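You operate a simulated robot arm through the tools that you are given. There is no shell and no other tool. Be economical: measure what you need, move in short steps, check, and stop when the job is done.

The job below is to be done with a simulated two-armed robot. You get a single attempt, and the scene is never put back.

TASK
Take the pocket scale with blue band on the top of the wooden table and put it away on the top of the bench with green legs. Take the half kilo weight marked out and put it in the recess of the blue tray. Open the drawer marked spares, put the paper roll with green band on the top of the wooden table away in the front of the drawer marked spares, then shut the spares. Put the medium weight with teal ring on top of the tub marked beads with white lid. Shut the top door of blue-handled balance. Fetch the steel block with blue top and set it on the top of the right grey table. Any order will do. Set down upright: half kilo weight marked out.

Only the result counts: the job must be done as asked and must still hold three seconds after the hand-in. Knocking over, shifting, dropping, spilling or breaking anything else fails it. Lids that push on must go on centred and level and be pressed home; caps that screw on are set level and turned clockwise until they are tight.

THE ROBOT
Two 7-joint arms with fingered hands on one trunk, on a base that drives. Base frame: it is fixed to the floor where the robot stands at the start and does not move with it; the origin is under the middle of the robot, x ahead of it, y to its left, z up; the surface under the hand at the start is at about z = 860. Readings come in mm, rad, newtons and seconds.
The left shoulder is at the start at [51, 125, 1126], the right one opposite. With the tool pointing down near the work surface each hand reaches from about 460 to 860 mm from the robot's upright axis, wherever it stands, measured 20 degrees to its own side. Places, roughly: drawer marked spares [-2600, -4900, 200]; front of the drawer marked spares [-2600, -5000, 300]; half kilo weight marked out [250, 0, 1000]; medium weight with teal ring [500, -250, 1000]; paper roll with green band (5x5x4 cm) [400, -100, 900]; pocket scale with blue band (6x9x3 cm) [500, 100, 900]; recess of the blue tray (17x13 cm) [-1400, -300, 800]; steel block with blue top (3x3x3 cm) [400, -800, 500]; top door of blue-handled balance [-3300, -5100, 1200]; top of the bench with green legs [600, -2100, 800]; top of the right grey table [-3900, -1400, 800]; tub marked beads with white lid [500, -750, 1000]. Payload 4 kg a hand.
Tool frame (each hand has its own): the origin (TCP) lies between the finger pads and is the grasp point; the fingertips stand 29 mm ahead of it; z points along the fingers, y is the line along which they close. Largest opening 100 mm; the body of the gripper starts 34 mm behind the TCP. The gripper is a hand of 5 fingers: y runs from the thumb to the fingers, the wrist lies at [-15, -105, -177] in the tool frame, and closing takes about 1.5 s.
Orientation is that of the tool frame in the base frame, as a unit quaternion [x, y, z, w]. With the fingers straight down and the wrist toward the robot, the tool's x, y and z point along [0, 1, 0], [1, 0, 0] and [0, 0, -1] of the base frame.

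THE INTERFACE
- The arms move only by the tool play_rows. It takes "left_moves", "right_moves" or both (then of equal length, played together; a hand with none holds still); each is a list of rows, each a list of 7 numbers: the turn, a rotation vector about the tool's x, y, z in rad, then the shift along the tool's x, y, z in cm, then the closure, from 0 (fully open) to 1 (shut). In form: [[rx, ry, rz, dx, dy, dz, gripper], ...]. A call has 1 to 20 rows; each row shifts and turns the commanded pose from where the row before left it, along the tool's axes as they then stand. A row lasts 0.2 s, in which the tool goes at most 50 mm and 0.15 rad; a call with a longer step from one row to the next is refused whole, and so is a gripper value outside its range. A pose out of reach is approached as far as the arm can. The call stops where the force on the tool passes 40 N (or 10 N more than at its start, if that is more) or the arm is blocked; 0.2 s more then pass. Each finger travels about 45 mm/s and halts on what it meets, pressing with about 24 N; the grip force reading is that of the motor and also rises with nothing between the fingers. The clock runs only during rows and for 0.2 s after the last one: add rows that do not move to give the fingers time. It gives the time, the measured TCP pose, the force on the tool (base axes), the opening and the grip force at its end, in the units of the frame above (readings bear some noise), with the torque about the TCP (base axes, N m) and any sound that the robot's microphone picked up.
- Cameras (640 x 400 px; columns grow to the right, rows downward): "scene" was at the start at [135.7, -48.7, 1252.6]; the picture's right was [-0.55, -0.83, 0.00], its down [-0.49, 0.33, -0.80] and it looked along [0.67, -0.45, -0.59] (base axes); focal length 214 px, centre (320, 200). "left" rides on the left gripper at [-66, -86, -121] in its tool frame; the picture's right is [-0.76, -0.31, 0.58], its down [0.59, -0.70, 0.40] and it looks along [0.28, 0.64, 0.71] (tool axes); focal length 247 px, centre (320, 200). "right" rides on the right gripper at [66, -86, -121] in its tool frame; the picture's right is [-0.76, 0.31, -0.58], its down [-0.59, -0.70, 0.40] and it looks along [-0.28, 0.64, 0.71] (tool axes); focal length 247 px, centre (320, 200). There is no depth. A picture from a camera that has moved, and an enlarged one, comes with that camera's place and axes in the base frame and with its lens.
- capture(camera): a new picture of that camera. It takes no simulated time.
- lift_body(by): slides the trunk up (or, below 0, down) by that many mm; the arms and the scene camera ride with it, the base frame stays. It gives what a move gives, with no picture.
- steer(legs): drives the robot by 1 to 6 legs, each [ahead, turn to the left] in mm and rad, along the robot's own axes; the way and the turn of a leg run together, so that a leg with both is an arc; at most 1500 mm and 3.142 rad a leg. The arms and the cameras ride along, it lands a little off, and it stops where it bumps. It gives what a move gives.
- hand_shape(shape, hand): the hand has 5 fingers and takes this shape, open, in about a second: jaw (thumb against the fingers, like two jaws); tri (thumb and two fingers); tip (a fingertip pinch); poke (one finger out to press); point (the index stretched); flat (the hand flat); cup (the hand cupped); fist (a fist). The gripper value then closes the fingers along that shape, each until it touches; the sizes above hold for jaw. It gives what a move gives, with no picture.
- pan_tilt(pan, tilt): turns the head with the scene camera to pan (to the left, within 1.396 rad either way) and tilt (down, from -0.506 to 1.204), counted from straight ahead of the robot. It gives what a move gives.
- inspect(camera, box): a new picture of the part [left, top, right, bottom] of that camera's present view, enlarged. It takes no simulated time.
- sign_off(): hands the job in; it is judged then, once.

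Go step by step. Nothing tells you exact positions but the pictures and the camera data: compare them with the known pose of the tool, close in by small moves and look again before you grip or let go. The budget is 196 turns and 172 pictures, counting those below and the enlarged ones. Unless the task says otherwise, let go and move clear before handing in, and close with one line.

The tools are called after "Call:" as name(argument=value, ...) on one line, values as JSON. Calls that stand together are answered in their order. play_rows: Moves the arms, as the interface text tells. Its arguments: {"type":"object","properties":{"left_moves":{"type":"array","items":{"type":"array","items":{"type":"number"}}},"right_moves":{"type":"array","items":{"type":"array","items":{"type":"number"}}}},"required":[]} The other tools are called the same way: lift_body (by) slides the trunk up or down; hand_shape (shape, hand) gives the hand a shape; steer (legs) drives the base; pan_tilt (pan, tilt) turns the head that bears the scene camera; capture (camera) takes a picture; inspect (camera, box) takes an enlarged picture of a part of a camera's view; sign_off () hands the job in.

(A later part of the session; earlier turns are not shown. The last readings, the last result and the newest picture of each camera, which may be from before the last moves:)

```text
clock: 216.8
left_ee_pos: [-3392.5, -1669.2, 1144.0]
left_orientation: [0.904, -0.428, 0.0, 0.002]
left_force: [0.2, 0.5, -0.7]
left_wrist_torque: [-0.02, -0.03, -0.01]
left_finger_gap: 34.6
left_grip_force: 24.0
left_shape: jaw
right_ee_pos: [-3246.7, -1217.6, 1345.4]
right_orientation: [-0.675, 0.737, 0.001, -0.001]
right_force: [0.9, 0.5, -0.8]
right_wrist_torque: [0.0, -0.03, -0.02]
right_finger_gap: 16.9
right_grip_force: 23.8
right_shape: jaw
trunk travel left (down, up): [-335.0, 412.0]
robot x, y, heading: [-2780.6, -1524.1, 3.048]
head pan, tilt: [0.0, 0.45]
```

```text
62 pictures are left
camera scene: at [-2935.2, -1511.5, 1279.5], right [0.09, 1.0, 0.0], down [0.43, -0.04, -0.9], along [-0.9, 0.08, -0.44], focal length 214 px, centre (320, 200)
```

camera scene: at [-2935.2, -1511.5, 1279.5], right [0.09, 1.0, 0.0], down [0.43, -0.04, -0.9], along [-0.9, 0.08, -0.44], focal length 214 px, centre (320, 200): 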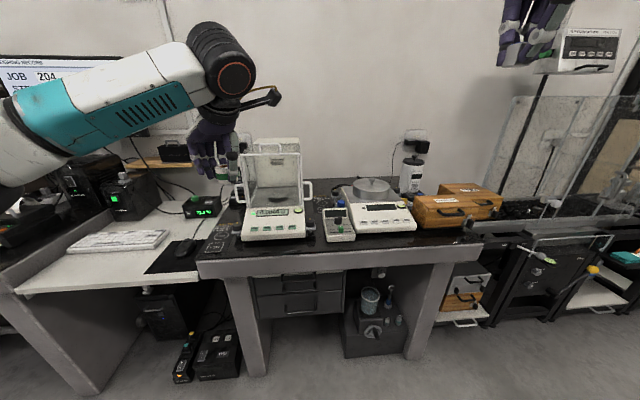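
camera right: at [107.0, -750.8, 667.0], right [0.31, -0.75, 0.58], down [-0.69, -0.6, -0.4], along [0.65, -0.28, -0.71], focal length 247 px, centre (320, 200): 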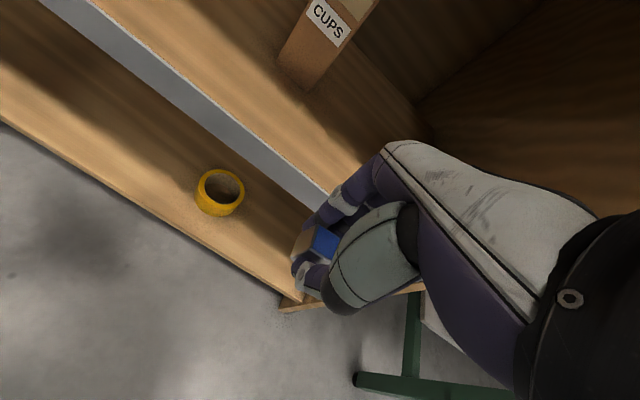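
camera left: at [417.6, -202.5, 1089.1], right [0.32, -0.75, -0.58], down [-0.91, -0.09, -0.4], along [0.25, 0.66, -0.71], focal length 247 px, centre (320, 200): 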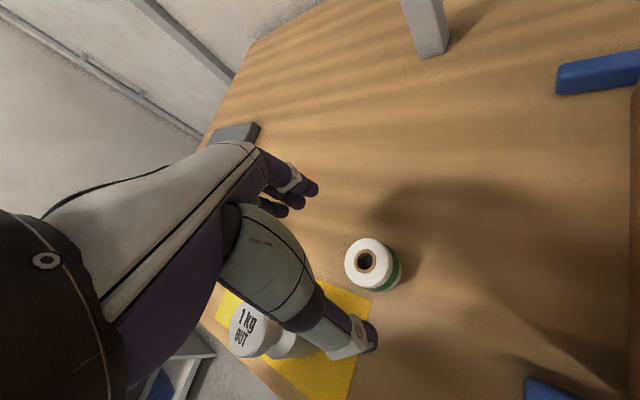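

The right grey table (black slab, balance and case on it) has a free strip along its front. I'll pull the left hand back, move 120 mm closer, and bring the block over about [-3530,-1200].

Call:
play_rows(left_moves=[[0, 0, 0, 3.5, -3.5, 0, 1], [0, 0, 0, 3.5, -3.5, 0, 1], [0, 0, 0, 3.5, -3.5, 0, 1]])

Call:
steer(legs=[[120, 0]])

Call:
play_rows(right_moves=[[0, 0, 0, 0, 4, 0, 1], [0, 0, 0, 0, 4, 0, 1], [0, 0, 0, 0, 4, 0, 1], [0, 0, 0, 0, 4, 0, 1], [0, 0, 0, 0, 0, 4, 1], [0, 0, 0, 0, 0, 4, 1], [0, 0, 0, 0, 0, 4, 1], [0, 0, 0, 0, 0, 4, 1], [0, 0, 0, 0, 0, 4, 1]])

Call:
pan_tilt(pan=-0.3, tilt=0.6)

Call:
capture(camera="right")

Call:
capture(camera="scene")

```text
clock: 217.6
left_ee_pos: [-3240.9, -1684.4, 1144.6]
left_orientation: [0.904, -0.427, 0.0, 0.001]
left_force: [0.2, -0.9, -0.5]
left_wrist_torque: [0.0, 0.02, 0.01]
left_finger_gap: 34.4
left_grip_force: 23.9
left_shape: jaw
right_ee_pos: [-3246.5, -1219.1, 1346.3]
right_orientation: [-0.675, 0.738, 0.001, -0.001]
right_force: [0.5, -0.6, 0.0]
right_wrist_torque: [0.01, 0.0, -0.06]
right_finger_gap: 17.1
right_grip_force: 24.1
right_shape: jaw
trunk travel left (down, up): [-335.0, 412.0]
robot x, y, heading: [-2781.5, -1524.3, 3.047]
head pan, tilt: [0.0, 0.45]
```

```text
clock: 218.8
left_ee_pos: [-3364.1, -1671.1, 1142.9]
left_orientation: [0.904, -0.428, 0.001, 0.0]
left_force: [-0.6, 1.1, -1.7]
left_wrist_torque: [-0.02, -0.02, 0.02]
left_finger_gap: 34.7
left_grip_force: 24.0
left_shape: jaw
right_ee_pos: [-3367.6, -1206.2, 1345.2]
right_orientation: [-0.674, 0.739, 0.0, -0.001]
right_force: [-0.4, -0.2, -0.9]
right_wrist_torque: [-0.01, -0.04, 0.0]
right_finger_gap: 17.0
right_grip_force: 23.5
right_shape: jaw
trunk travel left (down, up): [-335.0, 412.0]
robot x, y, heading: [-2903.9, -1512.7, 3.046]
head pan, tilt: [0.0, 0.45]
```

```text
clock: 220.8
left_ee_pos: [-3363.3, -1671.0, 1143.9]
left_orientation: [0.904, -0.428, 0.0, 0.001]
left_force: [-0.5, 0.5, -0.7]
left_wrist_torque: [0.01, 0.0, 0.02]
left_finger_gap: 34.5
left_grip_force: 24.3
left_shape: jaw
right_ee_pos: [-3503.4, -1191.8, 1144.3]
right_orientation: [-0.674, 0.738, 0.001, -0.001]
right_force: [-0.3, -0.2, -1.4]
right_wrist_torque: [-0.01, 0.02, 0.0]
right_finger_gap: 16.9
right_grip_force: 23.6
right_shape: jaw
right hand out of reach, approached as far as the arm can: row 4
trunk travel left (down, up): [-335.0, 412.0]
robot x, y, heading: [-2902.3, -1517.9, 3.045]
head pan, tilt: [0.0, 0.45]
```

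```text
clock: 221.6
left_ee_pos: [-3362.7, -1671.6, 1142.6]
left_orientation: [0.904, -0.427, 0.0, 0.002]
left_force: [-0.2, -0.4, -0.2]
left_wrist_torque: [0.02, -0.02, 0.01]
left_finger_gap: 34.6
left_grip_force: 24.4
left_shape: jaw
right_ee_pos: [-3504.3, -1191.9, 1145.4]
right_orientation: [-0.674, 0.738, 0.002, -0.001]
right_force: [-0.3, -0.9, -0.5]
right_wrist_torque: [-0.02, -0.04, -0.02]
right_finger_gap: 16.9
right_grip_force: 24.0
right_shape: jaw
trunk travel left (down, up): [-335.0, 412.0]
robot x, y, heading: [-2904.1, -1518.2, 3.045]
head pan, tilt: [-0.3, 0.6]
```

```text
61 pictures are left
camera right: at [-3425.3, -1264.5, 1266.6], right [-0.24, 0.78, 0.58], down [0.75, 0.52, -0.4], along [-0.62, 0.34, -0.71], focal length 247 px, centre (320, 200)
```

right: 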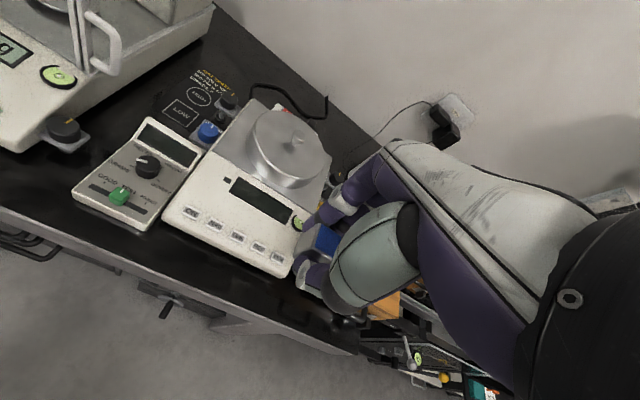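

```text
60 pictures are left
camera scene: at [-3045.0, -1474.7, 1265.9], right [0.38, 0.92, 0.0], down [0.52, -0.22, -0.82], along [-0.76, 0.32, -0.57], focal length 214 px, centre (320, 200)
```

scene: 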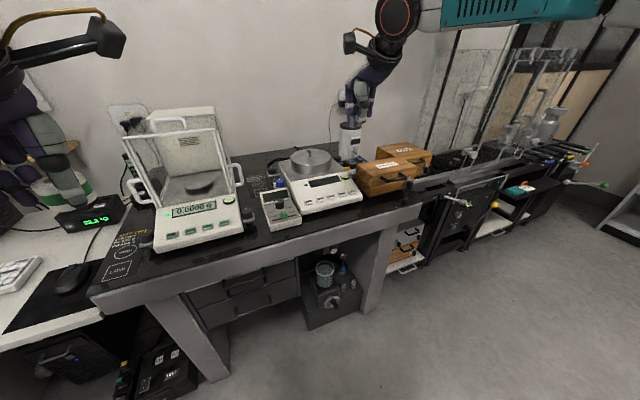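

Call:
inspect(camera="scene", box=[240, 140, 440, 270])

Call:
inspect(camera="right", box=[120, 200, 380, 380])

```text
3.08 times, centred on (340, 205) of scene
camera zoom: at [-3045.0, -1474.7, 1265.9], right [0.38, 0.92, 0.0], down [0.52, -0.22, -0.82], along [-0.76, 0.32, -0.57], focal length 660 px, centre (258, 185)
```

zoom: 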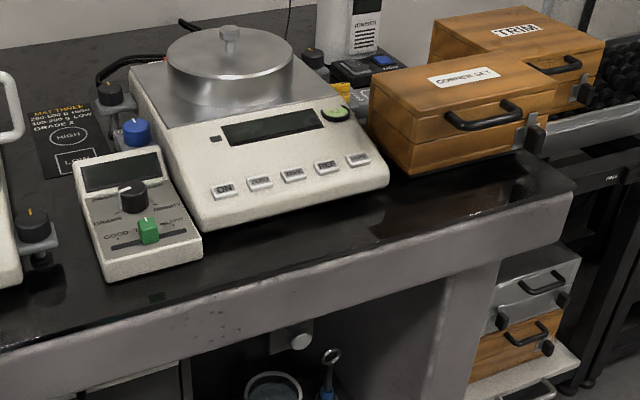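

```text
2.22 times, centred on (250, 290) of right
camera zoom: at [-3425.3, -1264.5, 1266.6], right [-0.24, 0.78, 0.58], down [0.75, 0.52, -0.4], along [-0.62, 0.34, -0.71], focal length 549 px, centre (476, 0)
```

zoom: 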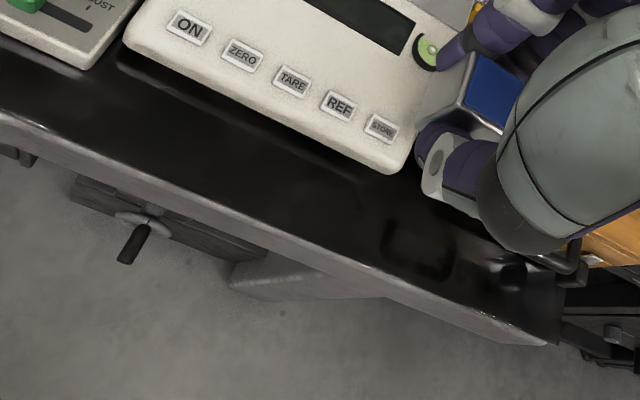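

The slab front edge is at x≈-3518 (z≈800); in front of the wooden case there's more room. I'll shift the robot about 270 mm to its right.

Call:
lift_body(by=150)

Call:
steer(legs=[[0, -1.39], [280, 0], [0, 1.39]])

Call:
capture(camera="right")

Call:
capture(camera="scene")

```text
clock: 223.3
left_ee_pos: [-3363.2, -1671.7, 1292.7]
left_orientation: [0.904, -0.428, 0.001, 0.001]
left_force: [0.1, 0.0, -1.1]
left_wrist_torque: [-0.01, 0.02, -0.01]
left_finger_gap: 34.7
left_grip_force: 24.2
left_shape: jaw
right_ee_pos: [-3503.8, -1192.2, 1294.7]
right_orientation: [-0.675, 0.738, 0.001, 0.0]
right_force: [0.2, 0.3, -0.2]
right_wrist_torque: [-0.02, -0.04, 0.0]
right_finger_gap: 16.9
right_grip_force: 24.2
right_shape: jaw
trunk travel left (down, up): [-485.0, 262.0]
robot x, y, heading: [-2904.1, -1513.0, 3.043]
head pan, tilt: [-0.3, 0.6]
```

```text
clock: 232.3
left_ee_pos: [-3388.1, -1393.5, 1292.4]
left_orientation: [0.904, -0.428, 0.001, 0.001]
left_force: [-0.4, -0.7, -1.7]
left_wrist_torque: [0.02, 0.02, -0.01]
left_finger_gap: 34.2
left_grip_force: 23.9
left_shape: jaw
right_ee_pos: [-3529.2, -914.8, 1296.4]
right_orientation: [-0.674, 0.738, 0.001, -0.002]
right_force: [-1.1, 0.1, -0.2]
right_wrist_torque: [0.03, -0.06, -0.02]
right_finger_gap: 16.8
right_grip_force: 23.8
right_shape: jaw
trunk travel left (down, up): [-485.0, 262.0]
robot x, y, heading: [-2930.5, -1236.5, 3.045]
head pan, tilt: [-0.3, 0.6]
```

```text
57 pictures are left
camera right: at [-3450.5, -986.4, 1417.1], right [-0.24, 0.78, 0.58], down [0.75, 0.52, -0.4], along [-0.62, 0.34, -0.71], focal length 247 px, centre (320, 200)
```

right: 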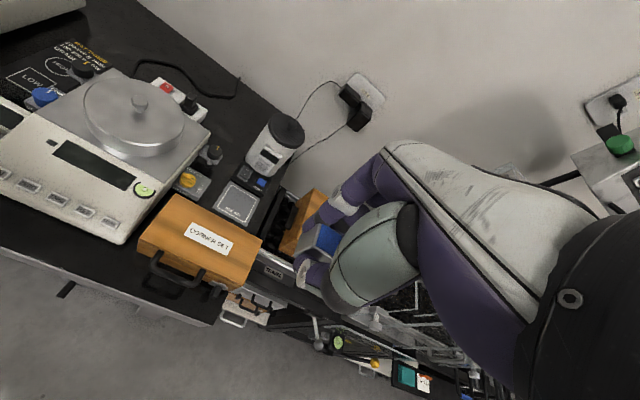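

```text
56 pictures are left
camera scene: at [-3044.4, -1198.9, 1418.0], right [0.39, 0.92, 0.0], down [0.52, -0.22, -0.82], along [-0.76, 0.32, -0.57], focal length 214 px, centre (320, 200)
```

scene: 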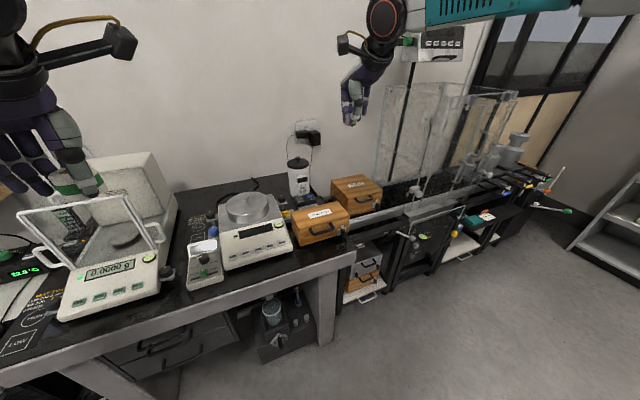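

The strip is deepest in front of the scale's left half (y≈-1250, x from -3520 to -3603). I'll turn the base left a bit so this lies to the right hand's side, and move over it.

Call:
steer(legs=[[0, 0.35]])

Call:
play_rows(right_moves=[[0, 0, 0, 4.05, -1.02, 0, 1], [0, 0, 0, 4.05, -1.02, 0, 1], [0, 0, 0, 4.05, -1.02, 0, 1], [0, 0, 0.147, 0, 0, 0, 1], [0, 0, 0.147, 0, 0, 0, 1], [0, 0, 0, 0, 0, 4, 1], [0, 0, 0, 0, 0, 4, 1], [0, 0, 0, 0, 0, 4, 1]])

Call:
lift_body(by=-150)

Call:
pan_tilt(pan=-0.3, tilt=0.75)

Call:
capture(camera="right")

Call:
capture(camera="scene")

```text
clock: 233.8
left_ee_pos: [-3306.3, -1541.5, 1294.3]
left_orientation: [0.964, -0.265, 0.0, 0.0]
left_force: [-0.7, 0.4, -1.1]
left_wrist_torque: [0.01, -0.01, -0.03]
left_finger_gap: 34.0
left_grip_force: 24.0
left_shape: jaw
right_ee_pos: [-3603.4, -1137.1, 1297.8]
right_orientation: [0.791, -0.611, -0.001, 0.002]
right_force: [-0.1, 0.1, -1.0]
right_wrist_torque: [0.02, 0.01, 0.0]
right_finger_gap: 16.8
right_grip_force: 23.4
right_shape: jaw
trunk travel left (down, up): [-485.0, 262.0]
robot x, y, heading: [-2929.5, -1235.9, -2.895]
head pan, tilt: [-0.3, 0.6]
```

```text
clock: 235.6
left_ee_pos: [-3307.2, -1540.3, 1294.2]
left_orientation: [0.964, -0.265, 0.0, 0.001]
left_force: [-1.0, 0.0, -0.7]
left_wrist_torque: [-0.02, 0.01, 0.01]
left_finger_gap: 34.1
left_grip_force: 24.0
left_shape: jaw
right_ee_pos: [-3542.7, -1246.0, 1176.0]
right_orientation: [-0.693, 0.721, 0.001, -0.002]
right_force: [-0.1, 0.1, -1.4]
right_wrist_torque: [0.01, 0.01, -0.02]
right_finger_gap: 16.7
right_grip_force: 24.2
right_shape: jaw
trunk travel left (down, up): [-485.0, 262.0]
robot x, y, heading: [-2928.0, -1237.2, -2.887]
head pan, tilt: [-0.3, 0.6]
```

```text
clock: 237.3
left_ee_pos: [-3306.5, -1540.6, 1143.9]
left_orientation: [0.964, -0.265, 0.0, 0.001]
left_force: [-0.4, 0.6, 0.2]
left_wrist_torque: [0.0, 0.02, -0.02]
left_finger_gap: 34.4
left_grip_force: 24.3
left_shape: jaw
right_ee_pos: [-3541.7, -1248.1, 1026.5]
right_orientation: [-0.694, 0.72, 0.0, -0.002]
right_force: [0.0, -0.1, -0.6]
right_wrist_torque: [-0.01, 0.0, -0.02]
right_finger_gap: 16.7
right_grip_force: 23.9
right_shape: jaw
trunk travel left (down, up): [-335.0, 412.0]
robot x, y, heading: [-2924.1, -1238.0, -2.887]
head pan, tilt: [-0.3, 0.6]
```

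```text
clock: 238.1
left_ee_pos: [-3307.2, -1539.8, 1144.2]
left_orientation: [0.964, -0.265, 0.0, 0.001]
left_force: [0.4, -0.1, -0.9]
left_wrist_torque: [0.01, -0.01, -0.01]
left_finger_gap: 34.4
left_grip_force: 24.2
left_shape: jaw
right_ee_pos: [-3542.2, -1247.6, 1026.3]
right_orientation: [-0.694, 0.72, 0.001, -0.001]
right_force: [0.6, -0.5, -0.9]
right_wrist_torque: [-0.03, 0.0, 0.01]
right_finger_gap: 16.9
right_grip_force: 23.9
right_shape: jaw
trunk travel left (down, up): [-335.0, 412.0]
robot x, y, heading: [-2929.5, -1234.8, -2.889]
head pan, tilt: [-0.3, 0.75]
```

```text
55 pictures are left
camera right: at [-3460.5, -1315.6, 1147.1], right [-0.28, 0.77, 0.58], down [0.72, 0.56, -0.4], along [-0.63, 0.31, -0.71], focal length 247 px, centre (320, 200)
```

right: 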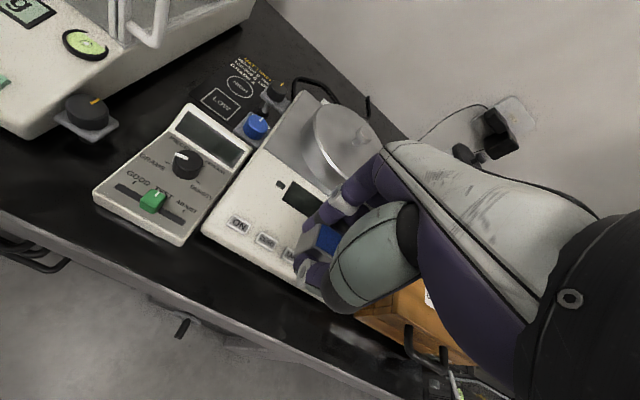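

```text
54 pictures are left
camera scene: at [-3069.5, -1247.7, 1253.1], right [0.05, 1.0, 0.0], down [0.68, -0.03, -0.73], along [-0.73, 0.03, -0.68], focal length 214 px, centre (320, 200)
```

scene: 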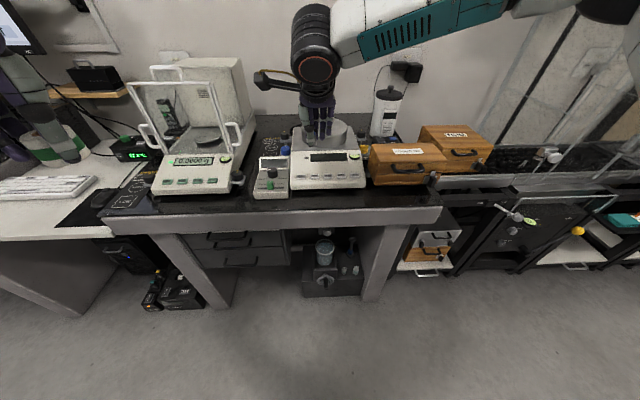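

Call:
play_rows(right_moves=[[0, 0, 0, 0, 0.8, 4, 1], [0, 0, 0, 0, 0, 4, 1], [0, 0, 0, 0, 0, 4, 1], [0, 0, 0, 0, 0, 2.5, 1]])

Call:
capture(camera="right")

Call:
inspect(camera="scene", box=[250, 110, 390, 230])

```text
clock: 239.1
left_ee_pos: [-3306.0, -1539.4, 1142.2]
left_orientation: [0.964, -0.265, 0.001, 0.001]
left_force: [-0.4, -0.1, -0.9]
left_wrist_torque: [0.0, -0.02, 0.01]
left_finger_gap: 34.4
left_grip_force: 23.9
left_shape: jaw
right_ee_pos: [-3551.9, -1243.3, 883.8]
right_orientation: [-0.695, 0.719, 0.001, -0.002]
right_force: [0.3, -0.6, -2.0]
right_wrist_torque: [0.03, 0.0, 0.0]
right_finger_gap: 16.6
right_grip_force: 23.9
right_shape: jaw
right hand out of reach, approached as far as the arm can: row 4
trunk travel left (down, up): [-335.0, 412.0]
robot x, y, heading: [-2927.7, -1235.9, -2.887]
head pan, tilt: [-0.3, 0.75]
```

```text
53 pictures are left
camera right: at [-3468.0, -1310.9, 1004.3], right [-0.28, 0.77, 0.58], down [0.72, 0.56, -0.4], along [-0.63, 0.31, -0.71], focal length 247 px, centre (320, 200)
```

right: 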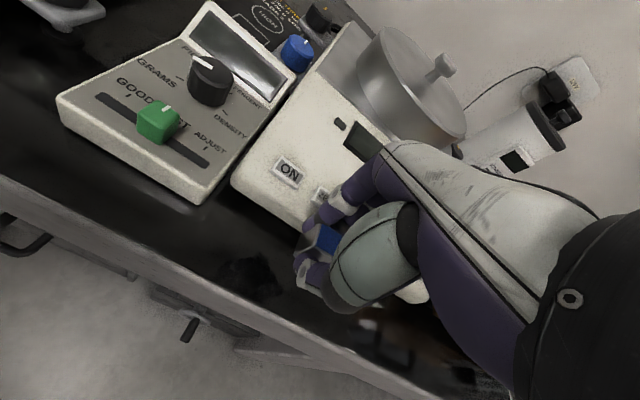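

```text
3.33 times, centred on (320, 170) of scene
camera zoom: at [-3069.3, -1247.6, 1253.1], right [0.05, 1.0, 0.0], down [0.68, -0.03, -0.73], along [-0.73, 0.03, -0.68], focal length 715 px, centre (320, 300)
```

zoom: 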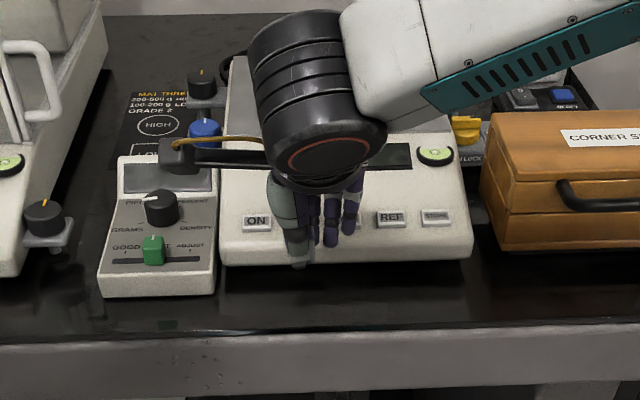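

The strip runs from -42 to about +38 mm around the hand's centre line. I'll shift 14 mm toward the front edge and lower with the trunk.

Call:
play_rows(right_moves=[[0, 0, 0, 0, -1.4, 0, 1]])

Call:
lift_body(by=-35)

Call:
inspect(camera="right", box=[180, 140, 420, 320])

Call:
inspect(camera="scene", box=[270, 140, 370, 220])

```text
clock: 239.4
left_ee_pos: [-3307.2, -1540.5, 1143.7]
left_orientation: [0.964, -0.266, 0.0, 0.001]
left_force: [0.1, -0.1, -1.3]
left_wrist_torque: [-0.02, 0.02, 0.0]
left_finger_gap: 34.0
left_grip_force: 24.3
left_shape: jaw
right_ee_pos: [-3536.1, -1244.6, 883.3]
right_orientation: [-0.694, 0.72, 0.001, -0.003]
right_force: [0.2, -0.4, -1.1]
right_wrist_torque: [-0.01, 0.02, -0.01]
right_finger_gap: 16.5
right_grip_force: 24.0
right_shape: jaw
trunk travel left (down, up): [-335.0, 412.0]
robot x, y, heading: [-2926.4, -1233.3, -2.887]
head pan, tilt: [-0.3, 0.75]
```

```text
clock: 240.2
left_ee_pos: [-3306.3, -1541.3, 1109.3]
left_orientation: [0.964, -0.266, 0.0, 0.001]
left_force: [-0.5, -0.2, -0.9]
left_wrist_torque: [-0.02, 0.02, -0.02]
left_finger_gap: 34.2
left_grip_force: 23.7
left_shape: jaw
right_ee_pos: [-3536.3, -1243.9, 848.6]
right_orientation: [-0.693, 0.721, 0.001, -0.002]
right_force: [0.3, -1.1, -1.1]
right_wrist_torque: [0.02, -0.04, 0.02]
right_finger_gap: 16.7
right_grip_force: 24.1
right_shape: jaw
trunk travel left (down, up): [-300.0, 447.0]
robot x, y, heading: [-2927.9, -1239.1, -2.892]
head pan, tilt: [-0.3, 0.75]
```

```text
2.22 times, centred on (300, 230) of right
camera zoom: at [-3453.2, -1312.5, 969.7], right [-0.28, 0.77, 0.58], down [0.72, 0.56, -0.4], along [-0.63, 0.31, -0.71], focal length 549 px, centre (364, 133)
```

zoom: 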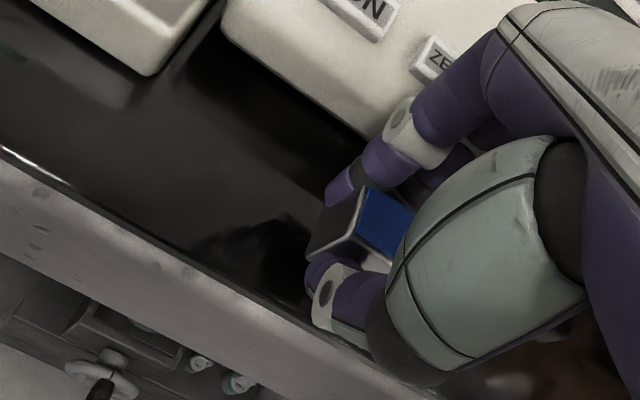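

```text
5.00 times, centred on (320, 180) of scene
camera zoom: at [-3077.8, -1249.8, 1217.3], right [0.05, 1.0, 0.0], down [0.68, -0.03, -0.73], along [-0.73, 0.03, -0.68], focal length 1072 px, centre (320, 300)
```

zoom: 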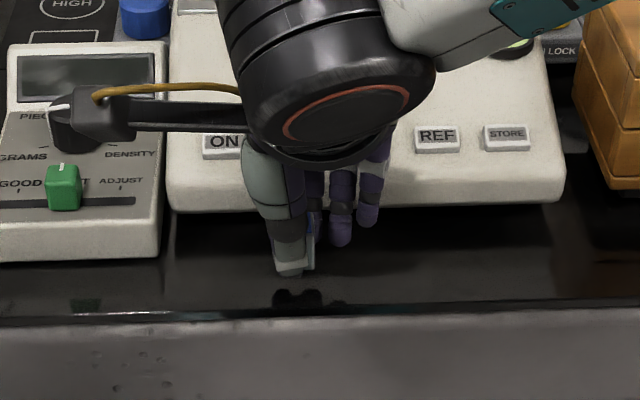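

Fingertips almost meet their reflection, so contact is near. Small steps down.

Call:
play_rows(right_moves=[[0, 0, 0, 0, 0, 0.3, 1]])

Call:
play_rows(right_moves=[[0, 0, 0, 0, 0, 0.2, 1]])

Call:
play_rows(right_moves=[[0, 0, 0, 0, 0, 0.2, 1]])

Call:
inspect(camera="scene", box=[270, 140, 370, 220])

```text
clock: 240.6
left_ee_pos: [-3305.9, -1541.7, 1108.6]
left_orientation: [0.964, -0.265, 0.001, 0.0]
left_force: [0.5, -0.2, -0.8]
left_wrist_torque: [0.01, 0.0, -0.01]
left_finger_gap: 34.0
left_grip_force: 24.2
left_shape: jaw
right_ee_pos: [-3536.3, -1244.3, 844.6]
right_orientation: [-0.693, 0.721, 0.001, -0.001]
right_force: [-1.1, 0.2, -1.5]
right_wrist_torque: [0.0, 0.01, 0.02]
right_finger_gap: 16.7
right_grip_force: 24.0
right_shape: jaw
trunk travel left (down, up): [-300.0, 447.0]
robot x, y, heading: [-2926.9, -1233.7, -2.886]
head pan, tilt: [-0.3, 0.75]
```

```text
clock: 241.0
left_ee_pos: [-3306.8, -1541.1, 1109.4]
left_orientation: [0.964, -0.266, 0.002, 0.001]
left_force: [0.5, -0.3, -0.6]
left_wrist_torque: [0.02, 0.03, -0.04]
left_finger_gap: 34.2
left_grip_force: 23.9
left_shape: jaw
right_ee_pos: [-3534.9, -1244.9, 843.2]
right_orientation: [-0.694, 0.72, 0.002, -0.001]
right_force: [0.3, -0.5, -1.2]
right_wrist_torque: [-0.01, 0.03, -0.03]
right_finger_gap: 17.0
right_grip_force: 24.5
right_shape: jaw
trunk travel left (down, up): [-300.0, 447.0]
robot x, y, heading: [-2928.1, -1235.1, -2.888]
head pan, tilt: [-0.3, 0.75]
```

```text
clock: 241.4
left_ee_pos: [-3307.6, -1541.3, 1109.2]
left_orientation: [0.964, -0.265, 0.001, 0.002]
left_force: [-0.1, 0.1, -0.5]
left_wrist_torque: [-0.02, 0.04, 0.02]
left_finger_gap: 34.0
left_grip_force: 24.1
left_shape: jaw
right_ee_pos: [-3536.6, -1245.4, 841.6]
right_orientation: [-0.693, 0.721, 0.0, -0.002]
right_force: [0.2, -0.3, -0.7]
right_wrist_torque: [0.01, 0.01, 0.03]
right_finger_gap: 16.9
right_grip_force: 24.1
right_shape: jaw
trunk travel left (down, up): [-300.0, 447.0]
robot x, y, heading: [-2926.2, -1237.5, -2.891]
head pan, tilt: [-0.3, 0.75]
```

```text
5.00 times, centred on (320, 180) of scene
camera zoom: at [-3078.4, -1250.0, 1217.2], right [0.05, 1.0, 0.0], down [0.68, -0.03, -0.73], along [-0.73, 0.03, -0.68], focal length 1072 px, centre (320, 300)
```

zoom: 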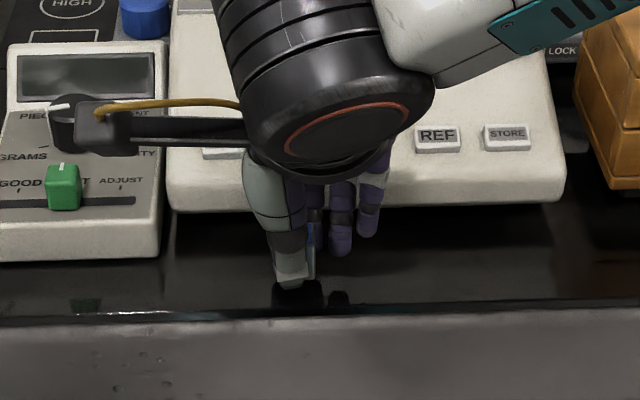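

Call:
play_rows(right_moves=[[0, 0, 0, 0, 0, 0.2, 1]])

Call:
play_rows(right_moves=[[0, 0, 0, 0, 0, 0.2, 1]])

Call:
play_rows(right_moves=[[0, 0, 0, 0, 0, 0.2, 1]])

```text
clock: 241.8
left_ee_pos: [-3306.5, -1540.6, 1109.1]
left_orientation: [0.964, -0.265, 0.001, 0.001]
left_force: [-0.9, -1.2, -0.1]
left_wrist_torque: [0.0, 0.04, 0.04]
left_finger_gap: 34.1
left_grip_force: 24.6
left_shape: jaw
right_ee_pos: [-3536.5, -1245.4, 838.4]
right_orientation: [-0.693, 0.721, 0.001, -0.002]
right_force: [0.0, 0.0, -1.1]
right_wrist_torque: [0.05, -0.02, -0.04]
right_finger_gap: 16.8
right_grip_force: 23.8
right_shape: jaw
trunk travel left (down, up): [-300.0, 447.0]
robot x, y, heading: [-2925.3, -1236.2, -2.893]
head pan, tilt: [-0.3, 0.75]
```

```text
clock: 242.2
left_ee_pos: [-3306.8, -1542.0, 1108.4]
left_orientation: [0.964, -0.266, 0.0, 0.001]
left_force: [0.0, -0.2, -0.7]
left_wrist_torque: [0.0, -0.01, -0.01]
left_finger_gap: 34.4
left_grip_force: 23.9
left_shape: jaw
right_ee_pos: [-3536.8, -1244.4, 837.0]
right_orientation: [-0.694, 0.72, 0.002, -0.002]
right_force: [-0.4, -0.4, -0.9]
right_wrist_torque: [-0.05, 0.0, -0.01]
right_finger_gap: 16.6
right_grip_force: 24.4
right_shape: jaw
trunk travel left (down, up): [-300.0, 447.0]
robot x, y, heading: [-2927.3, -1238.0, -2.888]
head pan, tilt: [-0.3, 0.75]
```

```text
clock: 242.6
left_ee_pos: [-3307.0, -1541.8, 1108.6]
left_orientation: [0.964, -0.265, 0.0, 0.002]
left_force: [0.2, 0.1, -0.9]
left_wrist_torque: [0.01, -0.06, -0.02]
left_finger_gap: 34.4
left_grip_force: 23.8
left_shape: jaw
right_ee_pos: [-3536.6, -1245.0, 835.4]
right_orientation: [-0.693, 0.721, 0.002, -0.001]
right_force: [0.3, -0.3, -0.9]
right_wrist_torque: [0.01, -0.04, 0.0]
right_finger_gap: 16.5
right_grip_force: 24.1
right_shape: jaw
trunk travel left (down, up): [-300.0, 447.0]
robot x, y, heading: [-2928.1, -1238.9, -2.889]
head pan, tilt: [-0.3, 0.75]
```

Call:
play_rows(right_moves=[[0, 0, 0, 0, 0, 0.2, 1]])

Call:
play_rows(right_moves=[[0, 0, 0, 0, 0, 0.2, 1]])

Call:
inspect(camera="right", box=[220, 160, 400, 300])

```text
clock: 243.0
left_ee_pos: [-3306.4, -1542.3, 1107.5]
left_orientation: [0.964, -0.267, 0.001, 0.001]
left_force: [-0.6, -0.6, -0.4]
left_wrist_torque: [-0.04, 0.02, 0.04]
left_finger_gap: 34.2
left_grip_force: 24.3
left_shape: jaw
right_ee_pos: [-3535.1, -1244.2, 833.0]
right_orientation: [-0.694, 0.72, 0.002, -0.002]
right_force: [0.0, -0.2, -0.4]
right_wrist_torque: [0.0, -0.02, 0.0]
right_finger_gap: 17.0
right_grip_force: 23.5
right_shape: jaw
trunk travel left (down, up): [-300.0, 447.0]
robot x, y, heading: [-2921.7, -1236.1, -2.892]
head pan, tilt: [-0.3, 0.75]
```

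```text
clock: 243.4
left_ee_pos: [-3306.3, -1541.8, 1110.0]
left_orientation: [0.964, -0.266, 0.001, 0.002]
left_force: [-0.3, 0.8, -1.0]
left_wrist_torque: [-0.01, 0.02, -0.01]
left_finger_gap: 34.1
left_grip_force: 24.2
left_shape: jaw
right_ee_pos: [-3536.9, -1244.7, 831.4]
right_orientation: [-0.694, 0.72, 0.0, -0.002]
right_force: [0.1, 0.1, -0.9]
right_wrist_torque: [0.0, -0.01, 0.01]
right_finger_gap: 16.7
right_grip_force: 23.9
right_shape: jaw
trunk travel left (down, up): [-300.0, 447.0]
robot x, y, heading: [-2925.3, -1233.9, -2.887]
head pan, tilt: [-0.3, 0.75]
```

```text
2.86 times, centred on (310, 230) of right
camera zoom: at [-3454.0, -1312.5, 952.3], right [-0.28, 0.77, 0.58], down [0.72, 0.56, -0.4], along [-0.63, 0.31, -0.71], focal length 706 px, centre (349, 114)
```

zoom: 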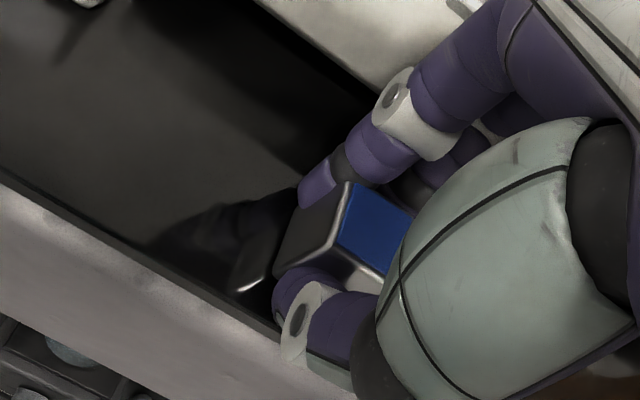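

Call:
play_rows(right_moves=[[0, 0, 0, 0, 0, 0.2, 1]])

Call:
play_rows(right_moves=[[0, 0, 0, 0, 0, 0.2, 1]])

Call:
play_rows(right_moves=[[0, 0, 0, 0, 0, 0.2, 1]])

Call:
inspect(camera="right", box=[220, 160, 400, 300])

```text
clock: 243.8
left_ee_pos: [-3307.6, -1540.8, 1106.9]
left_orientation: [0.964, -0.266, -0.001, 0.0]
left_force: [-0.1, 0.1, -1.4]
left_wrist_torque: [-0.02, -0.01, -0.01]
left_finger_gap: 34.5
left_grip_force: 24.2
left_shape: jaw
right_ee_pos: [-3536.4, -1244.8, 831.0]
right_orientation: [-0.693, 0.721, 0.001, -0.002]
right_force: [0.5, 0.8, 2.0]
right_wrist_torque: [0.02, 0.0, -0.03]
right_finger_gap: 16.7
right_grip_force: 24.2
right_shape: jaw
trunk travel left (down, up): [-300.0, 447.0]
robot x, y, heading: [-2926.6, -1234.5, -2.889]
head pan, tilt: [-0.3, 0.75]
```

```text
clock: 244.2
left_ee_pos: [-3305.6, -1540.5, 1109.3]
left_orientation: [0.964, -0.266, -0.001, 0.001]
left_force: [-0.4, 1.1, -0.7]
left_wrist_torque: [0.0, 0.02, -0.01]
left_finger_gap: 34.2
left_grip_force: 23.9
left_shape: jaw
right_ee_pos: [-3536.2, -1245.3, 830.0]
right_orientation: [-0.693, 0.721, 0.001, -0.003]
right_force: [2.5, 2.5, 12.0]
right_wrist_torque: [0.04, 0.16, 0.0]
right_finger_gap: 17.0
right_grip_force: 24.2
right_shape: jaw
trunk travel left (down, up): [-300.0, 447.0]
robot x, y, heading: [-2927.6, -1233.5, -2.89]
head pan, tilt: [-0.3, 0.75]
```

```text
clock: 244.6
left_ee_pos: [-3305.0, -1541.2, 1109.1]
left_orientation: [0.964, -0.266, 0.0, 0.001]
left_force: [-0.8, -0.6, -0.5]
left_wrist_torque: [0.02, -0.01, 0.02]
left_finger_gap: 34.4
left_grip_force: 23.9
left_shape: jaw
right_ee_pos: [-3536.6, -1243.2, 829.3]
right_orientation: [-0.694, 0.72, 0.002, -0.006]
right_force: [0.6, 1.6, 23.2]
right_wrist_torque: [0.07, 0.22, -0.01]
right_finger_gap: 17.7
right_grip_force: 23.6
right_shape: jaw
trunk travel left (down, up): [-300.0, 447.0]
robot x, y, heading: [-2923.5, -1233.5, -2.887]
head pan, tilt: [-0.3, 0.75]
```

```text
2.86 times, centred on (310, 230) of right
camera zoom: at [-3452.9, -1312.5, 950.1], right [-0.27, 0.77, 0.58], down [0.72, 0.56, -0.41], along [-0.64, 0.3, -0.71], focal length 706 px, centre (349, 114)
```

zoom: 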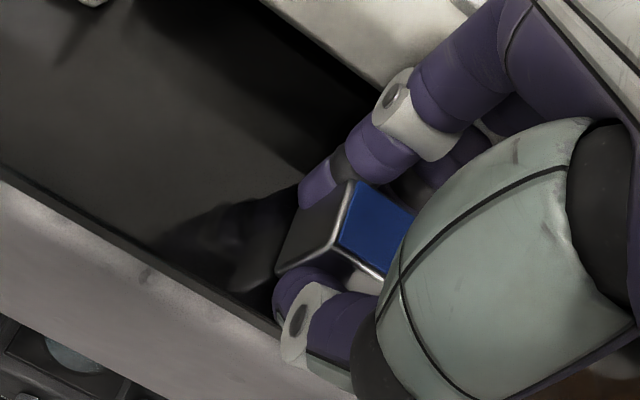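

Seated on the slab. I'll unload, open only slightly, and rise.

Call:
play_rows(right_moves=[[0, 0, 0, 0, 0, -0.3, 1], [0, 0, 0, 0, 0, 0, 0.85], [0, 0, 0, 0, 0, 0, 0.75], [0, 0, 0, 0, 0, 0, 0.68], [0, 0, 0, 0, 0, 0, 0.68], [0, 0, 0, 0, 0, 0, 0.68]])

Call:
inspect(camera="right", box=[220, 160, 400, 300])

```text
clock: 246.0
left_ee_pos: [-3304.7, -1540.5, 1108.1]
left_orientation: [0.964, -0.264, -0.001, 0.001]
left_force: [-0.6, 0.0, -0.8]
left_wrist_torque: [0.01, 0.0, 0.02]
left_finger_gap: 34.1
left_grip_force: 23.6
left_shape: jaw
right_ee_pos: [-3534.0, -1244.2, 828.3]
right_orientation: [-0.694, 0.72, 0.001, -0.001]
right_force: [10.4, -0.7, 16.0]
right_wrist_torque: [0.06, 0.64, -0.15]
right_finger_gap: 30.4
right_grip_force: 0.1
right_shape: jaw
trunk travel left (down, up): [-300.0, 447.0]
robot x, y, heading: [-2926.2, -1236.4, -2.889]
head pan, tilt: [-0.3, 0.75]
```

```text
2.86 times, centred on (310, 230) of right
camera zoom: at [-3451.6, -1313.0, 949.8], right [-0.28, 0.77, 0.58], down [0.72, 0.56, -0.4], along [-0.63, 0.31, -0.71], focal length 706 px, centre (349, 114)
```

zoom: 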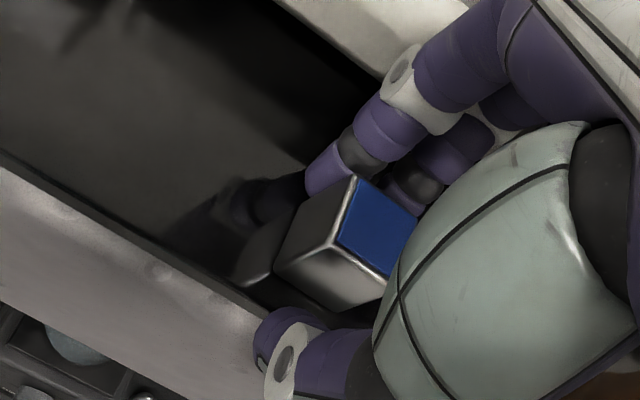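

Call:
play_rows(right_moves=[[0, 0, 0, 0, 0, -0.5, 0.68], [0, 0, 0, 0, 0, -1, 0.68], [0, 0, 0, 0, 0, -3, 0.68], [0, 0, 0, 0, 0, -4, 0.68], [0, 0, 0, 0, 0, -4, 0.68]])

Call:
inspect(camera="right", box=[100, 120, 420, 340])

Call:
inspect(camera="scene", box=[250, 120, 390, 230])

```text
clock: 247.2
left_ee_pos: [-3307.7, -1541.3, 1108.8]
left_orientation: [0.964, -0.266, 0.001, 0.001]
left_force: [0.2, 0.2, -1.1]
left_wrist_torque: [0.0, -0.01, -0.03]
left_finger_gap: 33.9
left_grip_force: 24.0
left_shape: jaw
right_ee_pos: [-3535.9, -1245.7, 953.7]
right_orientation: [-0.693, 0.721, 0.001, -0.002]
right_force: [0.3, -0.2, 0.2]
right_wrist_torque: [-0.05, -0.01, 0.0]
right_finger_gap: 31.8
right_grip_force: 0.1
right_shape: jaw
trunk travel left (down, up): [-300.0, 447.0]
robot x, y, heading: [-2930.6, -1238.3, -2.887]
head pan, tilt: [-0.3, 0.75]
```

```text
1.82 times, centred on (260, 230) of right
camera zoom: at [-3452.8, -1312.3, 1074.3], right [-0.28, 0.77, 0.58], down [0.72, 0.56, -0.4], along [-0.63, 0.31, -0.71], focal length 449 px, centre (429, 146)
```

zoom: 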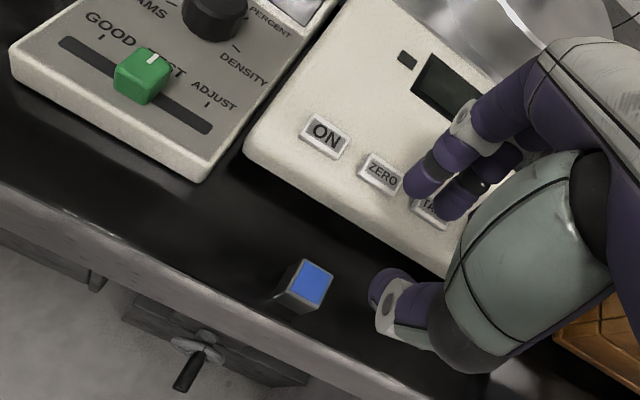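

```text
3.64 times, centred on (320, 175) of scene
camera zoom: at [-3077.7, -1250.0, 1217.3], right [0.05, 1.0, 0.0], down [0.68, -0.03, -0.73], along [-0.73, 0.03, -0.68], focal length 780 px, centre (320, 291)
```

zoom: 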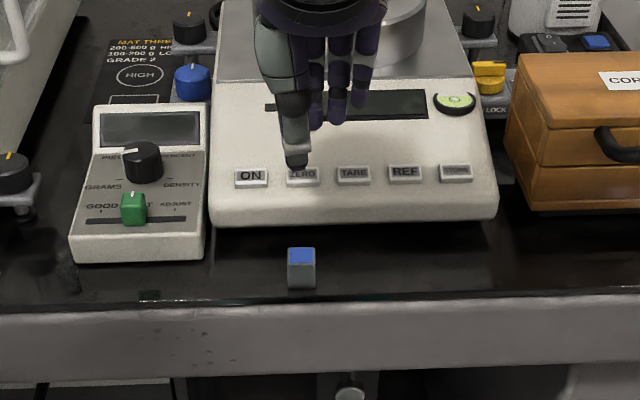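

The block is placed. I'll raise the right hand, back off, head south toward the drawers and look.

Call:
play_rows(right_moves=[[0, 0, 0, 0, 0, -5, 0.5], [0, 0, 0, 0, 0, -5, 0.5], [0, 0, 0, 0, 0, -5, 0.3], [0, 0, 0, 0, 0, -5, 0]])

Call:
steer(legs=[[-250, 0], [0, 1.33], [1300, 0]])

Call:
pan_tilt(pan=0.0, tilt=0.35)

Call:
capture(camera="scene")

```text
clock: 248.2
left_ee_pos: [-3306.7, -1541.0, 1108.7]
left_orientation: [0.964, -0.266, 0.001, 0.001]
left_force: [0.0, 0.2, -0.7]
left_wrist_torque: [0.03, -0.01, 0.02]
left_finger_gap: 34.2
left_grip_force: 23.9
left_shape: jaw
right_ee_pos: [-3534.5, -1243.4, 1153.5]
right_orientation: [-0.694, 0.72, 0.0, -0.001]
right_force: [-0.6, -0.2, -0.1]
right_wrist_torque: [0.03, -0.03, 0.0]
right_finger_gap: 99.5
right_grip_force: 0.0
right_shape: jaw
trunk travel left (down, up): [-300.0, 447.0]
robot x, y, heading: [-2923.4, -1238.5, -2.884]
head pan, tilt: [-0.3, 0.75]
```

```text
clock: 259.5
left_ee_pos: [-2487.7, -2914.0, 1107.5]
left_orientation: [0.925, 0.379, 0.001, 0.001]
left_force: [0.1, 0.3, -0.6]
left_wrist_torque: [0.05, 0.01, -0.01]
left_finger_gap: 34.1
left_grip_force: 24.0
left_shape: jaw
right_ee_pos: [-2833.8, -3058.8, 1152.3]
right_orientation: [0.989, -0.147, 0.0, 0.002]
right_force: [0.6, 0.1, -0.2]
right_wrist_torque: [0.05, 0.03, 0.0]
right_finger_gap: 100.0
right_grip_force: 0.1
right_shape: jaw
trunk travel left (down, up): [-300.0, 447.0]
robot x, y, heading: [-2686.5, -2468.0, -1.572]
head pan, tilt: [-0.3, 0.75]
```

```text
clock: 260.4
left_ee_pos: [-2487.1, -2913.7, 1107.9]
left_orientation: [0.926, 0.378, 0.0, 0.002]
left_force: [0.3, -1.0, -0.8]
left_wrist_torque: [0.05, 0.03, 0.03]
left_finger_gap: 34.1
left_grip_force: 23.9
left_shape: jaw
right_ee_pos: [-2831.6, -3058.6, 1151.9]
right_orientation: [0.989, -0.147, 0.0, 0.002]
right_force: [-0.1, 0.4, -0.1]
right_wrist_torque: [-0.03, -0.03, 0.0]
right_finger_gap: 100.2
right_grip_force: 0.1
right_shape: jaw
trunk travel left (down, up): [-300.0, 447.0]
robot x, y, heading: [-2684.7, -2468.8, -1.569]
head pan, tilt: [0.0, 0.351]
```

```text
43 pictures are left
camera scene: at [-2686.1, -2632.1, 1252.8], right [-1.0, 0.0, 0.0], down [0.0, 0.34, -0.94], along [0.0, -0.94, -0.34], focal length 214 px, centre (320, 200)
```

scene: 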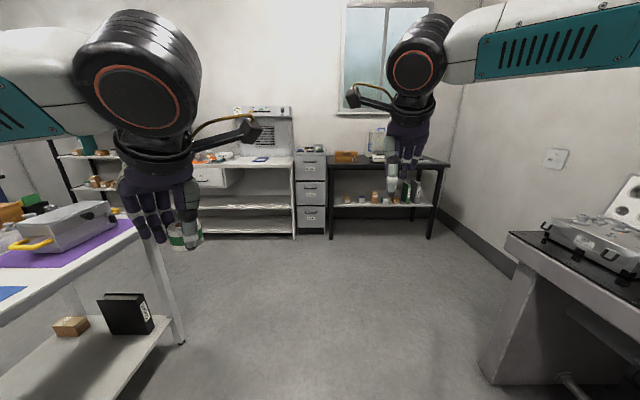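

The filing cabinet (three drawers) and the black table with the balance are ahead. I'll drive closer and zoom.

Call:
steer(legs=[[1250, 0]])

Call:
pan_tilt(pan=0.0, tilt=0.6)

Call:
capture(camera="scene")

```text
clock: 266.8
left_ee_pos: [-2488.3, -4180.6, 1109.5]
left_orientation: [0.926, 0.379, 0.001, 0.0]
left_force: [-0.4, -0.2, -0.8]
left_wrist_torque: [0.02, 0.0, -0.01]
left_finger_gap: 34.1
left_grip_force: 24.4
left_shape: jaw
right_ee_pos: [-2834.3, -4326.1, 1151.9]
right_orientation: [0.989, -0.147, 0.001, 0.002]
right_force: [0.5, 0.2, -0.7]
right_wrist_torque: [-0.02, -0.01, -0.02]
right_finger_gap: 100.0
right_grip_force: 0.1
right_shape: jaw
trunk travel left (down, up): [-300.0, 447.0]
robot x, y, heading: [-2683.7, -3730.6, -1.572]
head pan, tilt: [0.0, 0.351]
```

```text
clock: 267.5
left_ee_pos: [-2489.5, -4180.2, 1108.6]
left_orientation: [0.925, 0.379, 0.001, 0.001]
left_force: [-0.3, 0.3, -0.8]
left_wrist_torque: [0.01, 0.0, 0.0]
left_finger_gap: 34.2
left_grip_force: 23.5
left_shape: jaw
right_ee_pos: [-2835.2, -4326.0, 1152.4]
right_orientation: [0.989, -0.147, 0.001, 0.002]
right_force: [-0.3, -0.4, -0.5]
right_wrist_torque: [0.0, 0.02, -0.02]
right_finger_gap: 100.0
right_grip_force: 0.1
right_shape: jaw
trunk travel left (down, up): [-300.0, 447.0]
robot x, y, heading: [-2689.8, -3734.4, -1.57]
head pan, tilt: [0.0, 0.6]
```

```text
42 pictures are left
camera scene: at [-2687.9, -3894.3, 1230.2], right [-1.0, 0.0, 0.0], down [0.0, 0.56, -0.83], along [0.0, -0.83, -0.56], focal length 214 px, centre (320, 200)
```

scene: 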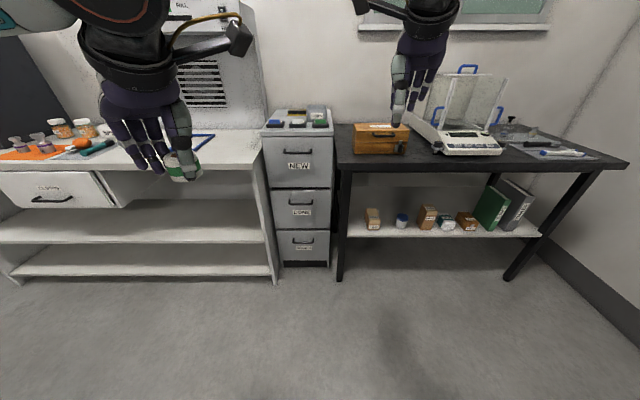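

Call:
inspect(camera="scene", box=[250, 90, 350, 275])

Call:
inspect(camera="scene", box=[390, 50, 550, 170])

```text
2.16 times, centred on (300, 182) of scene
camera zoom: at [-2687.9, -3894.3, 1230.2], right [-1.0, 0.0, 0.0], down [0.0, 0.56, -0.83], along [0.0, -0.83, -0.56], focal length 464 px, centre (363, 238)
```

zoom: 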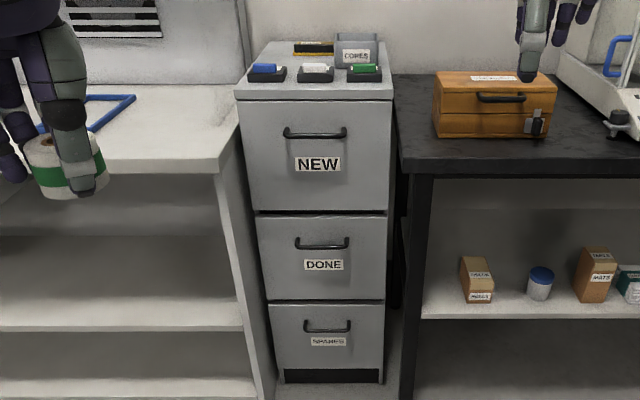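

```text
3.33 times, centred on (470, 110) of scene
camera zoom: at [-2687.9, -3894.3, 1230.2], right [-1.0, 0.0, 0.0], down [0.0, 0.56, -0.83], along [0.0, -0.83, -0.56], focal length 715 px, centre (-180, 500)
```

zoom: 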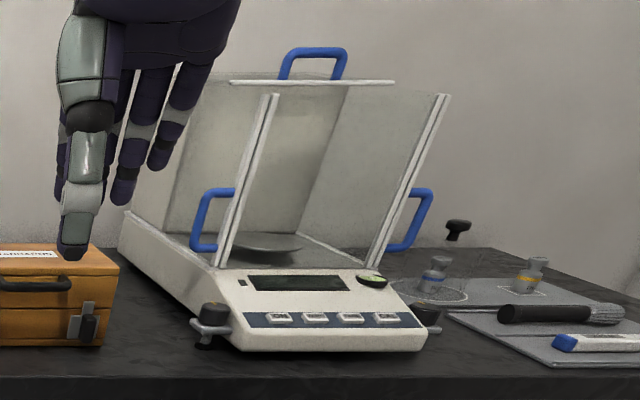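

The bottom drawer is SPARES: handle near [-2584,-4862,264], cabinet front at y≈-4878. I'll position the robot in front, lower the trunk, and look at the handle up close.

Call:
steer(legs=[[0, 0.627], [455, 0], [0, -0.627]])

Call:
lift_body(by=-295)

Call:
pan_tilt(pan=-0.22, tilt=0.6)

Call:
capture(camera="scene")

```text
clock: 273.8
left_ee_pos: [-2229.4, -4549.7, 1109.6]
left_orientation: [0.927, 0.375, 0.001, 0.001]
left_force: [-0.2, -0.1, -0.4]
left_wrist_torque: [0.01, -0.01, -0.01]
left_finger_gap: 34.0
left_grip_force: 23.7
left_shape: jaw
right_ee_pos: [-2575.8, -4692.0, 1151.9]
right_orientation: [0.989, -0.15, 0.0, 0.002]
right_force: [0.3, 0.0, 0.3]
right_wrist_torque: [-0.02, -0.08, -0.01]
right_finger_gap: 100.1
right_grip_force: 0.1
right_shape: jaw
trunk travel left (down, up): [-300.0, 447.0]
robot x, y, heading: [-2427.9, -4103.9, -1.58]
head pan, tilt: [0.0, 0.6]
```

```text
clock: 276.7
left_ee_pos: [-2228.9, -4548.3, 814.2]
left_orientation: [0.927, 0.376, 0.001, 0.001]
left_force: [0.1, -0.5, -0.2]
left_wrist_torque: [-0.01, 0.01, -0.02]
left_finger_gap: 33.8
left_grip_force: 24.2
left_shape: jaw
right_ee_pos: [-2574.2, -4692.9, 858.2]
right_orientation: [0.989, -0.15, 0.001, 0.002]
right_force: [-0.5, 0.0, -0.4]
right_wrist_torque: [0.01, 0.03, -0.01]
right_finger_gap: 99.8
right_grip_force: 0.0
right_shape: jaw
trunk travel left (down, up): [-5.0, 742.0]
robot x, y, heading: [-2425.6, -4101.0, -1.578]
head pan, tilt: [0.0, 0.6]
```

```text
clock: 277.5
left_ee_pos: [-2229.0, -4549.7, 813.2]
left_orientation: [0.927, 0.375, 0.001, 0.001]
left_force: [-0.4, -0.8, -1.0]
left_wrist_torque: [0.0, -0.03, 0.03]
left_finger_gap: 34.0
left_grip_force: 23.8
left_shape: jaw
right_ee_pos: [-2575.2, -4693.1, 857.5]
right_orientation: [0.989, -0.149, -0.001, 0.003]
right_force: [0.2, 0.4, -1.1]
right_wrist_torque: [0.0, 0.01, 0.0]
right_finger_gap: 99.8
right_grip_force: 0.1
right_shape: jaw
trunk travel left (down, up): [-5.0, 742.0]
robot x, y, heading: [-2422.1, -4103.8, -1.58]
head pan, tilt: [-0.22, 0.6]
```

```text
39 pictures are left
camera scene: at [-2446.3, -4381.3, 919.6], right [-0.97, 0.23, 0.0], down [0.13, 0.55, -0.82], along [-0.19, -0.8, -0.57], focal length 214 px, centre (320, 200)
```

scene: 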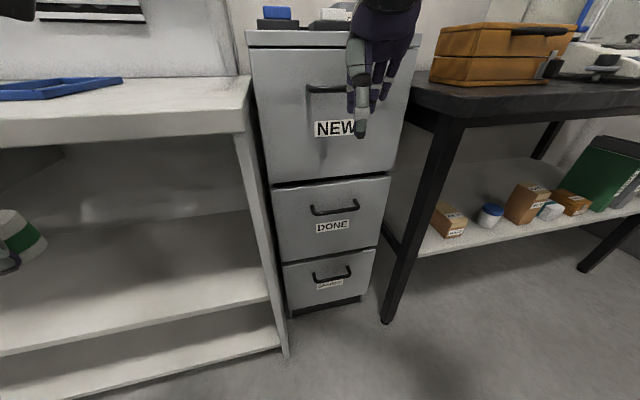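

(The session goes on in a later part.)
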